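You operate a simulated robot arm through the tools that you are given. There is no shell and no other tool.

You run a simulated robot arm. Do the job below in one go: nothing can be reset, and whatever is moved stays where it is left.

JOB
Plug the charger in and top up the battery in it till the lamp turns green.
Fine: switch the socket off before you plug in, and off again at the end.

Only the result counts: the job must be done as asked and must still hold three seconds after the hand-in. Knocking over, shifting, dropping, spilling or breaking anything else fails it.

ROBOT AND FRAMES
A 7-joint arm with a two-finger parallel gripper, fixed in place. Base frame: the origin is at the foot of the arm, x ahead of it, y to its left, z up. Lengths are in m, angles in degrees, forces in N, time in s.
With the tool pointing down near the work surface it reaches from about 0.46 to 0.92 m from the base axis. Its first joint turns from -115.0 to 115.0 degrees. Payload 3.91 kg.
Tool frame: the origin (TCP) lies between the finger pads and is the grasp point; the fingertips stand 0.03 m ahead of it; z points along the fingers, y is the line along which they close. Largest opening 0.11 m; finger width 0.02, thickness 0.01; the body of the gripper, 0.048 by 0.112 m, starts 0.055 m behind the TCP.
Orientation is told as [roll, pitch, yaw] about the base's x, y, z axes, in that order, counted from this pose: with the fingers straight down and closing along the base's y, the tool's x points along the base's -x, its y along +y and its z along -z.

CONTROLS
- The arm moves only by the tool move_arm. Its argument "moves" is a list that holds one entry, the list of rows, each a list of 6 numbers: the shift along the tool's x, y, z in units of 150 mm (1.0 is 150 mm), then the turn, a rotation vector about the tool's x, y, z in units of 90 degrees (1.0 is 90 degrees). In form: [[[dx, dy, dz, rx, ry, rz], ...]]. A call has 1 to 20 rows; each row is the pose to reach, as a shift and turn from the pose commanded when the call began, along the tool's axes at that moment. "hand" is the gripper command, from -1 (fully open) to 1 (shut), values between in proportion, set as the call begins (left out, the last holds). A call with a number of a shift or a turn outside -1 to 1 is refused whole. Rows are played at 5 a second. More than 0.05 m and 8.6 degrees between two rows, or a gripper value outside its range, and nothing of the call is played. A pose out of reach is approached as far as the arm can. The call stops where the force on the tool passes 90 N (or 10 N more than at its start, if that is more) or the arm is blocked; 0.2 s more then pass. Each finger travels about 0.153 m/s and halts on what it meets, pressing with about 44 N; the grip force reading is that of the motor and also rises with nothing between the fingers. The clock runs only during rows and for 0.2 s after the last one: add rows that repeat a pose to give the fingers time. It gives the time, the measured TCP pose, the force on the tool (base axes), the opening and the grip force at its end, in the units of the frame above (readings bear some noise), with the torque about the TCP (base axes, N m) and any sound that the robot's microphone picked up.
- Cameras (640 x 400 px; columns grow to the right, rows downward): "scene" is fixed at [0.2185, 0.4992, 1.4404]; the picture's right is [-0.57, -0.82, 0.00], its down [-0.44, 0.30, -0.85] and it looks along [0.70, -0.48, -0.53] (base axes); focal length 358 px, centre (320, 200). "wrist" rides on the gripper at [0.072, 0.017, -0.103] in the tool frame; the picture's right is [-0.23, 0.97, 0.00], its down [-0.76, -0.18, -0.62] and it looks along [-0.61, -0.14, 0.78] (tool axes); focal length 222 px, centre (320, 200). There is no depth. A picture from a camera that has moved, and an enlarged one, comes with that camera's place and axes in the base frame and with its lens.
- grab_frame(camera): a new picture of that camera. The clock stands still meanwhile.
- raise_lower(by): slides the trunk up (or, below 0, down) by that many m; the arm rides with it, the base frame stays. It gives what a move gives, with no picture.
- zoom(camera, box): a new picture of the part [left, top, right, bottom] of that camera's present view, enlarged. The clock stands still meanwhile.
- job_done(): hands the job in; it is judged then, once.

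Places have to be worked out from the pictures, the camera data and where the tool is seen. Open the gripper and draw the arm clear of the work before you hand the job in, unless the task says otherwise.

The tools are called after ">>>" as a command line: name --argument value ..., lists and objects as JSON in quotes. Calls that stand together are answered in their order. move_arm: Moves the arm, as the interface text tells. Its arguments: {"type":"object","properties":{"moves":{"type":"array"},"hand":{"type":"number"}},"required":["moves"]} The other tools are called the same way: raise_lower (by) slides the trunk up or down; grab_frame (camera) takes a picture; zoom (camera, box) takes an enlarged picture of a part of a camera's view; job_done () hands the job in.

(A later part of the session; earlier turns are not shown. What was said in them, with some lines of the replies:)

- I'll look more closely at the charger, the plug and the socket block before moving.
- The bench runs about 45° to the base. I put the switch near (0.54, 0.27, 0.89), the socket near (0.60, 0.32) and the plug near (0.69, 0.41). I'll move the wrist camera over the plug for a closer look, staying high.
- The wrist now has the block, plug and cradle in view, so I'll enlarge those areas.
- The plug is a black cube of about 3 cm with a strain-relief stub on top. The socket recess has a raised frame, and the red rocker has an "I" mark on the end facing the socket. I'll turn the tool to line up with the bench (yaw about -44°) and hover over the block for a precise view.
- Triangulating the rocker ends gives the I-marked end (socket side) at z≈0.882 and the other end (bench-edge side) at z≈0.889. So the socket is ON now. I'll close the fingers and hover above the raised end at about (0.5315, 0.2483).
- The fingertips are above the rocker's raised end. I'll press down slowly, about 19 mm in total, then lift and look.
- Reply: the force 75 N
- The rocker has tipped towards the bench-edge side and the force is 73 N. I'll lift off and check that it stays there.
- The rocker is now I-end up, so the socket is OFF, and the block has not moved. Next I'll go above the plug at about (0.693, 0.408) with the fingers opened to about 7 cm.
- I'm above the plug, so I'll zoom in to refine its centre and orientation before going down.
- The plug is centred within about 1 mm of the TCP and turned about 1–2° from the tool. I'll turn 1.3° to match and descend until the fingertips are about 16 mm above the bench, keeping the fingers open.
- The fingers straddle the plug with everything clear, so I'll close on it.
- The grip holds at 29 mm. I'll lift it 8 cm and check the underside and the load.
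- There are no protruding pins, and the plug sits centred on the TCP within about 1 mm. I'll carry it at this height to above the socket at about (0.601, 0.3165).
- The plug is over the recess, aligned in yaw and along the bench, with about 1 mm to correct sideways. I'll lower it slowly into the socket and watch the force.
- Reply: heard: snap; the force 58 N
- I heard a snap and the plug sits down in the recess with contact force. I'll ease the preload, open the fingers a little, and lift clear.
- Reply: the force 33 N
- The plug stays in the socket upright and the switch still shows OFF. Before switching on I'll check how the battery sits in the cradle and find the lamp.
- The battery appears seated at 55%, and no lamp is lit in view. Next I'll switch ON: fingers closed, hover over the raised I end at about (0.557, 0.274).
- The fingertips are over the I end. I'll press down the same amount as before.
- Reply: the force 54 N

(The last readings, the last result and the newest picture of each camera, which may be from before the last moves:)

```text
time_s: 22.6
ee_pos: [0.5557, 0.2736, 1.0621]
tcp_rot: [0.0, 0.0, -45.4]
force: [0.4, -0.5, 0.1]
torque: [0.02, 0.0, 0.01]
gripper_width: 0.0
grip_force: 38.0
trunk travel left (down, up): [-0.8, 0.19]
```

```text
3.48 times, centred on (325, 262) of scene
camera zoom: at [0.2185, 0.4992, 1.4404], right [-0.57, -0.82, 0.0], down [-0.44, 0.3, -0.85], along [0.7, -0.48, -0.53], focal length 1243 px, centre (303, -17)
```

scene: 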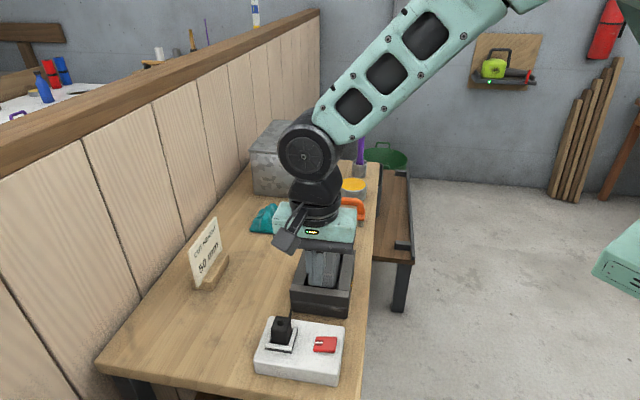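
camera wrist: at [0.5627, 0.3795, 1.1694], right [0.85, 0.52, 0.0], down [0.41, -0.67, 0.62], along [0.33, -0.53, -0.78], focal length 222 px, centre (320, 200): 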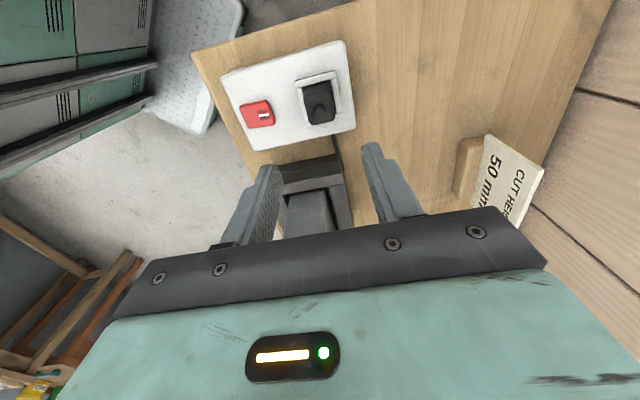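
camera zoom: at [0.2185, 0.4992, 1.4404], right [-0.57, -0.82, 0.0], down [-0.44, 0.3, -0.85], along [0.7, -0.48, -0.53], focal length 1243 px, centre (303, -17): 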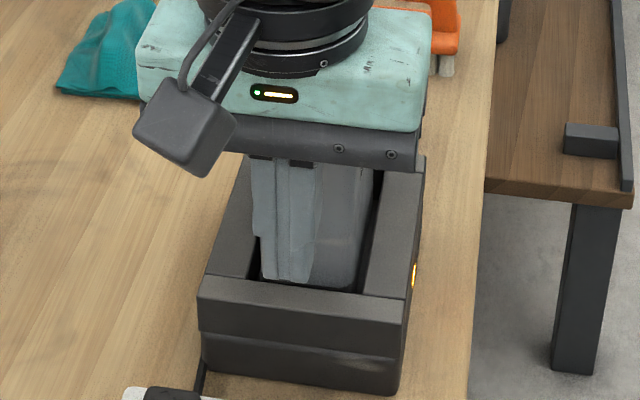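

The rocker is ON and an orange lamp has lit on the right side of the charger, so it is charging. I'll move over the OFF end, ready to press, and check whether the lamp stays visible from there.

>>> move_arm --moves '[[[-0.003, -0.12, 0, 0, 0, 0], [-0.006, -0.233, 0, 0, 0, 0], [-0.006, -0.233, 0.2, 0, 0, 0], [-0.006, -0.233, 0.4, 0, 0, 0], [-0.006, -0.233, 0.6, 0, 0, 0], [-0.006, -0.233, 0.75, 0, 0, 0]]]'

>>> grab_frame --camera "scene"

>>> zoom --camera "scene" --box '[280, 205, 400, 320]'

>>> grab_frame --camera "wrist"

```text
time_s: 24.0
ee_pos: [0.5316, 0.2497, 0.9509]
tcp_rot: [0.1, 0.0, -45.2]
force: [-0.7, -0.5, -0.4]
torque: [0.01, -0.02, -0.03]
gripper_width: 0.0
grip_force: 38.0
trunk travel left (down, up): [-0.8, 0.19]
```

```text
taken
```

scene: 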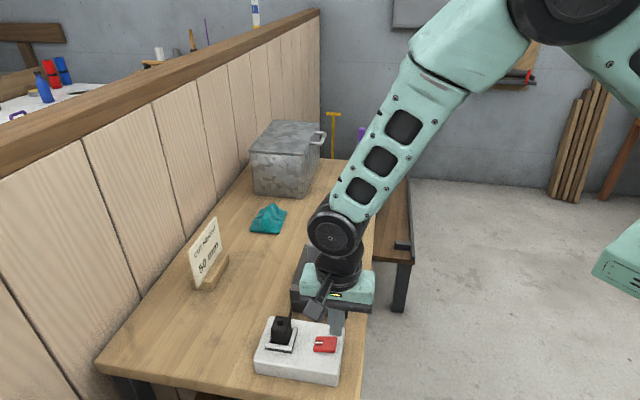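

```text
3.48 times, centred on (340, 262) of scene
camera zoom: at [0.2185, 0.4992, 1.4404], right [-0.57, -0.82, 0.0], down [-0.44, 0.3, -0.85], along [0.7, -0.48, -0.53], focal length 1243 px, centre (250, -17)
```

zoom: 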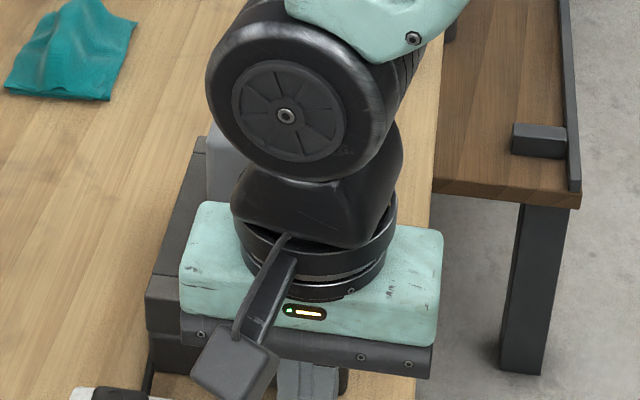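

```text
taken
camera wrist: at [0.492, 0.3121, 1.0529], right [0.85, 0.52, 0.0], down [0.41, -0.67, 0.62], along [0.33, -0.53, -0.78], focal length 222 px, centre (320, 200)
```

wrist: 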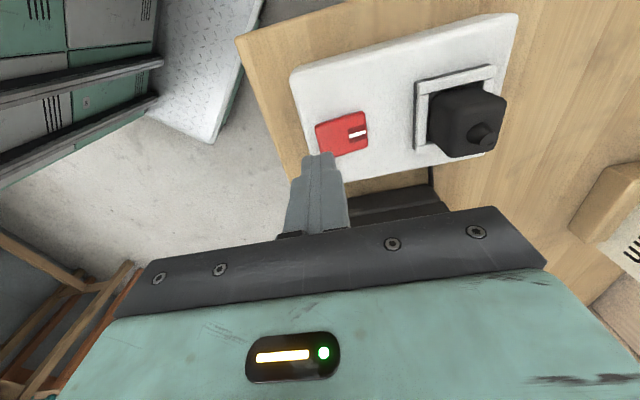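

The arm blocks the view from here. I'll back off to the earlier position where both display and lamp are visible, and monitor from there.

>>> move_arm --moves '[[[0, 0, -0.25, 0, 0, 0], [0, 0, -0.5, 0, 0, 0], [0, 0.15, -0.77, 0, 0, 0], [-0.005, 0.4, -0.77, 0, 0, 0], [-0.01, 0.68, -0.77, 0, 0, 0]]]'

>>> zoom --camera "scene" --box '[280, 205, 400, 320]'

```text
time_s: 25.2
ee_pos: [0.6057, 0.3191, 1.0657]
tcp_rot: [0.0, 0.0, -45.3]
force: [0.8, 0.0, 0.5]
torque: [0.02, 0.01, 0.02]
gripper_width: 0.0
grip_force: 37.5
trunk travel left (down, up): [-0.8, 0.19]
```

```text
3.48 times, centred on (340, 262) of scene
camera zoom: at [0.2185, 0.4992, 1.4404], right [-0.57, -0.82, 0.0], down [-0.44, 0.3, -0.85], along [0.7, -0.48, -0.53], focal length 1243 px, centre (250, -17)
```

zoom: 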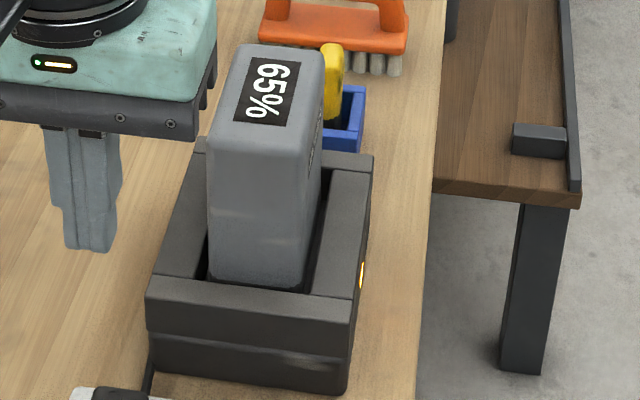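

The display reads 65%, about 2.5% per second, and the lamp is amber. I'll wait and check in steps.

>>> move_arm --moves '[[[0, 0, 0, 0, 0, 0], [0, 0, 0, 0, 0, 0], [0, 0, 0, 0, 0, 0], [0, 0, 0, 0, 0, 0], [0, 0, 0, 0, 0, 0], [0, 0, 0, 0, 0, 0], [0, 0, 0, 0, 0, 0], [0, 0, 0, 0, 0, 0], [0, 0, 0, 0, 0, 0], [0, 0, 0, 0, 0, 0], [0, 0, 0, 0, 0, 0], [0, 0, 0, 0, 0, 0], [0, 0, 0, 0, 0, 0], [0, 0, 0, 0, 0, 0], [0, 0, 0, 0, 0, 0], [0, 0, 0, 0, 0, 0], [0, 0, 0, 0, 0, 0], [0, 0, 0, 0, 0, 0], [0, 0, 0, 0, 0, 0], [0, 0, 0, 0, 0, 0]]]'

>>> zoom --camera "scene" --box '[280, 205, 400, 320]'

```text
time_s: 29.4
ee_pos: [0.6046, 0.3202, 1.0644]
tcp_rot: [0.1, 0.0, -45.3]
force: [0.9, -0.1, -0.4]
torque: [0.0, -0.02, -0.02]
gripper_width: 0.0
grip_force: 37.7
trunk travel left (down, up): [-0.8, 0.19]
```

```text
3.48 times, centred on (340, 262) of scene
camera zoom: at [0.2185, 0.4992, 1.4404], right [-0.57, -0.82, 0.0], down [-0.44, 0.3, -0.85], along [0.7, -0.48, -0.53], focal length 1243 px, centre (250, -17)
```

zoom: 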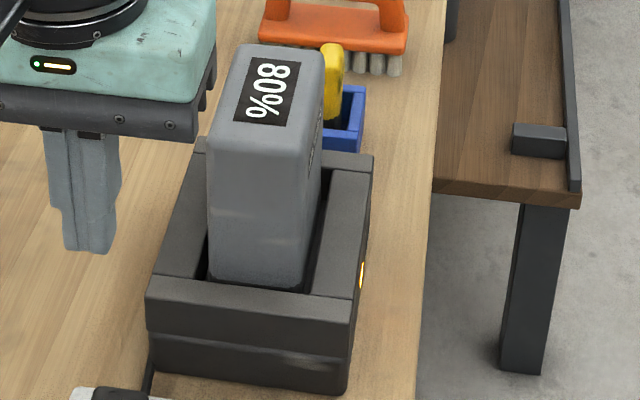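

80% and still amber. I'll wait a bit more in shorter steps.

>>> move_arm --moves '[[[0, 0, 0, 0, 0, 0], [0, 0, 0, 0, 0, 0], [0, 0, 0, 0, 0, 0], [0, 0, 0, 0, 0, 0], [0, 0, 0, 0, 0, 0], [0, 0, 0, 0, 0, 0], [0, 0, 0, 0, 0, 0], [0, 0, 0, 0, 0, 0], [0, 0, 0, 0, 0, 0], [0, 0, 0, 0, 0, 0], [0, 0, 0, 0, 0, 0], [0, 0, 0, 0, 0, 0], [0, 0, 0, 0, 0, 0]]]'

>>> zoom --camera "scene" --box '[280, 205, 400, 320]'

```text
time_s: 32.2
ee_pos: [0.6069, 0.3195, 1.0656]
tcp_rot: [0.0, 0.0, -45.3]
force: [-0.4, -0.1, -0.1]
torque: [-0.03, 0.01, 0.02]
gripper_width: 0.0002
grip_force: 37.7
trunk travel left (down, up): [-0.8, 0.19]
```

```text
3.48 times, centred on (340, 262) of scene
camera zoom: at [0.2185, 0.4992, 1.4404], right [-0.57, -0.82, 0.0], down [-0.44, 0.3, -0.85], along [0.7, -0.48, -0.53], focal length 1243 px, centre (250, -17)
```

zoom: 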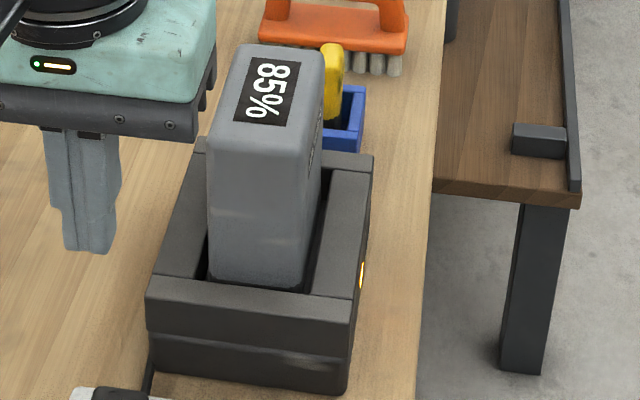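

85% and still amber. I'll keep waiting.

>>> move_arm --moves '[[[0, 0, 0, 0, 0, 0], [0, 0, 0, 0, 0, 0], [0, 0, 0, 0, 0, 0], [0, 0, 0, 0, 0, 0], [0, 0, 0, 0, 0, 0], [0, 0, 0, 0, 0, 0], [0, 0, 0, 0, 0, 0], [0, 0, 0, 0, 0, 0], [0, 0, 0, 0, 0, 0], [0, 0, 0, 0, 0, 0], [0, 0, 0, 0, 0, 0], [0, 0, 0, 0, 0, 0], [0, 0, 0, 0, 0, 0], [0, 0, 0, 0, 0, 0]]]'

>>> zoom --camera "scene" --box '[280, 205, 400, 320]'

```text
time_s: 35.2
ee_pos: [0.6056, 0.3191, 1.0654]
tcp_rot: [-0.1, 0.0, -45.3]
force: [0.0, -0.6, 0.8]
torque: [0.02, -0.04, -0.01]
gripper_width: 0.0001
grip_force: 37.9
trunk travel left (down, up): [-0.8, 0.19]
```

```text
3.48 times, centred on (340, 262) of scene
camera zoom: at [0.2185, 0.4992, 1.4404], right [-0.57, -0.82, 0.0], down [-0.44, 0.3, -0.85], along [0.7, -0.48, -0.53], focal length 1243 px, centre (250, -17)
```

zoom: 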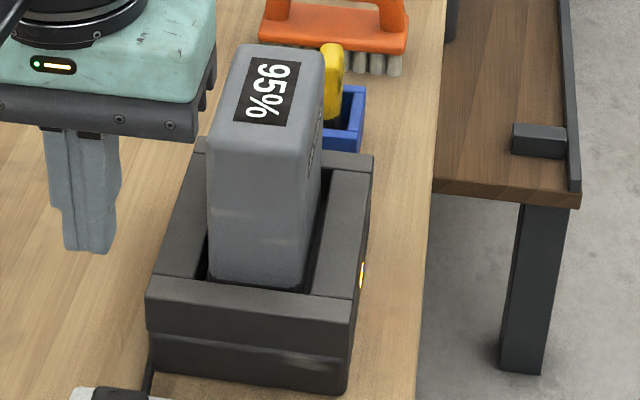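

95% and amber, so only a few seconds are left.

>>> move_arm --moves '[[[0, 0, 0, 0, 0, 0], [0, 0, 0, 0, 0, 0], [0, 0, 0, 0, 0, 0], [0, 0, 0, 0, 0, 0], [0, 0, 0, 0, 0, 0], [0, 0, 0, 0, 0, 0], [0, 0, 0, 0, 0, 0], [0, 0, 0, 0, 0, 0], [0, 0, 0, 0, 0, 0], [0, 0, 0, 0, 0, 0], [0, 0, 0, 0, 0, 0]]]'

>>> zoom --camera "scene" --box '[280, 205, 400, 320]'

```text
time_s: 37.6
ee_pos: [0.6061, 0.32, 1.0653]
tcp_rot: [-0.1, 0.0, -45.3]
force: [1.2, -1.0, -0.5]
torque: [0.02, 0.02, -0.01]
gripper_width: 0.0
grip_force: 37.5
trunk travel left (down, up): [-0.8, 0.19]
```

```text
3.48 times, centred on (340, 262) of scene
camera zoom: at [0.2185, 0.4992, 1.4404], right [-0.57, -0.82, 0.0], down [-0.44, 0.3, -0.85], along [0.7, -0.48, -0.53], focal length 1243 px, centre (250, -17)
```

zoom: 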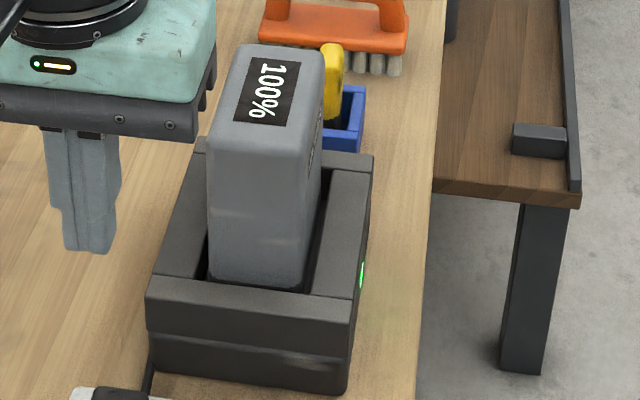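

The lamp is green at 100%. I'll go back over the OFF end and then press it.

>>> move_arm --moves '[[[0.004, -0.23, 0, 0, 0, 0], [0.007, -0.46, 0, 0, 0, 0], [0.01, -0.685, 0.1, 0, 0, 0], [0.01, -0.685, 0.4, 0, 0, 0], [0.01, -0.685, 0.7, 0, 0, 0], [0.01, -0.685, 0.9, 0, 0, 0], [0.01, -0.685, 0.9, 0, 0, 0]]]'

>>> zoom --camera "scene" --box '[240, 290, 360, 390]'

```text
time_s: 39.2
ee_pos: [0.532, 0.249, 0.9307]
tcp_rot: [0.0, 0.0, -45.3]
force: [0.6, 0.4, 0.2]
torque: [-0.02, 0.01, 0.0]
gripper_width: 0.0001
grip_force: 37.7
trunk travel left (down, up): [-0.8, 0.19]
```

```text
4.00 times, centred on (300, 340) of scene
camera zoom: at [0.2185, 0.4992, 1.4404], right [-0.57, -0.82, 0.0], down [-0.44, 0.3, -0.85], along [0.7, -0.48, -0.53], focal length 1430 px, centre (400, -360)
```

zoom: 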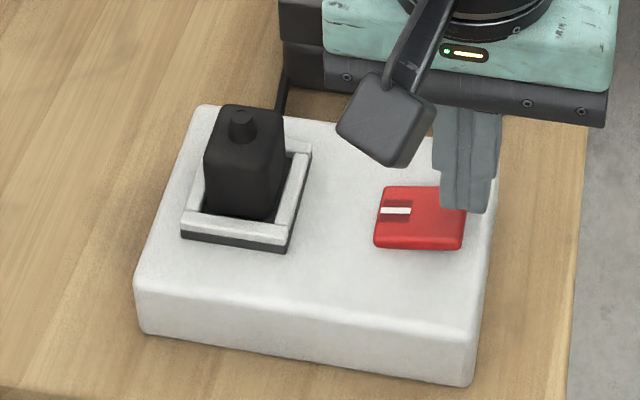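

The fingertips are over the raised OFF end. I'll press it down, then lift.

>>> move_arm --moves '[[[0, 0, 0.04, 0, 0, 0], [0, 0, 0.07, 0, 0, 0], [0, 0, 0.09, 0, 0, 0], [0, 0, 0.105, 0, 0, 0], [0, 0, 0.12, 0, 0, 0]]]'

>>> move_arm --moves '[[[0, 0, -0.1, 0, 0, 0], [0, 0, -0.4, 0, 0, 0], [0, 0, -0.7, 0, 0, 0], [0, 0, -1.0, 0, 0, 0], [0, 0, -1.0, 0, 0, 0]]]'

>>> zoom --camera "scene" --box '[240, 290, 360, 390]'

```text
time_s: 40.4
ee_pos: [0.531, 0.2481, 0.917]
tcp_rot: [0.3, 0.0, -45.3]
force: [-6.6, -7.4, 51.0]
torque: [0.1, -0.12, -0.02]
gripper_width: 0.0
grip_force: 37.7
trunk travel left (down, up): [-0.8, 0.19]
```

```text
time_s: 41.6
ee_pos: [0.5305, 0.2485, 1.0615]
tcp_rot: [-0.1, -0.1, -45.3]
force: [0.1, -0.3, -0.6]
torque: [-0.01, 0.01, 0.0]
gripper_width: 0.0
grip_force: 37.8
trunk travel left (down, up): [-0.8, 0.19]
```

```text
4.00 times, centred on (300, 340) of scene
camera zoom: at [0.2185, 0.4992, 1.4404], right [-0.57, -0.82, 0.0], down [-0.44, 0.3, -0.85], along [0.7, -0.48, -0.53], focal length 1430 px, centre (400, -360)
```

zoom: 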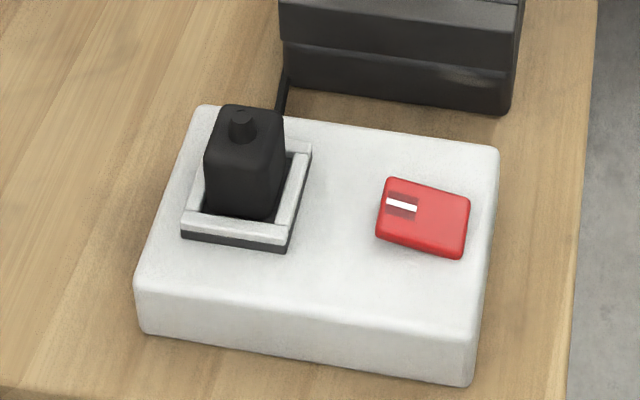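

The rocker is OFF again and the plug is still seated. I'll retreat up and back, opening the gripper, then do a final check.

>>> move_arm --moves '[[[0, 0, -0.3, 0, 0, 0], [0, 0, -0.6, 0, 0, 0], [0, 0, -0.9, 0, 0, 0], [0.1, -0.25, -0.95, 0, 0, 0], [0.19, -0.5, -0.95, 0, 0, 0], [0.19, -0.6, -0.95, 0, 0, 0], [0.19, -0.6, -0.95, 0, 0, 0]]]' --hand -1

>>> grab_frame --camera "scene"

>>> zoom --camera "scene" --box '[220, 210, 400, 390]'

```text
time_s: 43.2
ee_pos: [0.4468, 0.2046, 1.2043]
tcp_rot: [0.0, 0.0, -45.3]
force: [-0.1, 0.4, -0.8]
torque: [0.02, -0.01, 0.03]
gripper_width: 0.1099
grip_force: 0.0
trunk travel left (down, up): [-0.8, 0.19]
```

```text
taken
```

scene: 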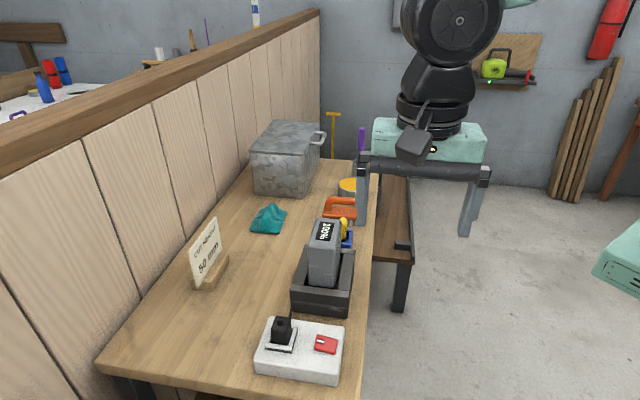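

```text
2.22 times, centred on (310, 300) of scene
camera zoom: at [0.2185, 0.4992, 1.4404], right [-0.57, -0.82, 0.0], down [-0.44, 0.3, -0.85], along [0.7, -0.48, -0.53], focal length 794 px, centre (342, -22)
```

zoom: 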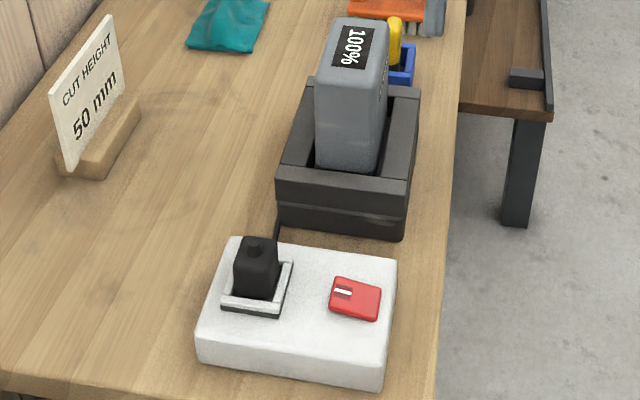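

The battery shows 100%, the plug is in, the switch is OFF, the gripper is open and clear, and nothing else has moved. I'm handing the job in.

>>> job_done

```text
The job is handed in.
```

The charger is plugged in and the battery is charged: the display reads 100%, and the lamp turned green before I switched the socket off.

- **Socket switch:** it was on at the start. I switched it off before plugging in, on for charging, and off again at the end.
- **Plug:** it went into the socket with an audible snap and stayed seated in the last picture.
- **Charging:** the battery went from 55% to 100% in about 16 seconds.
- **Surroundings:** in the last picture nothing else on the bench looked moved. The gripper was open and clear when I handed the job in.
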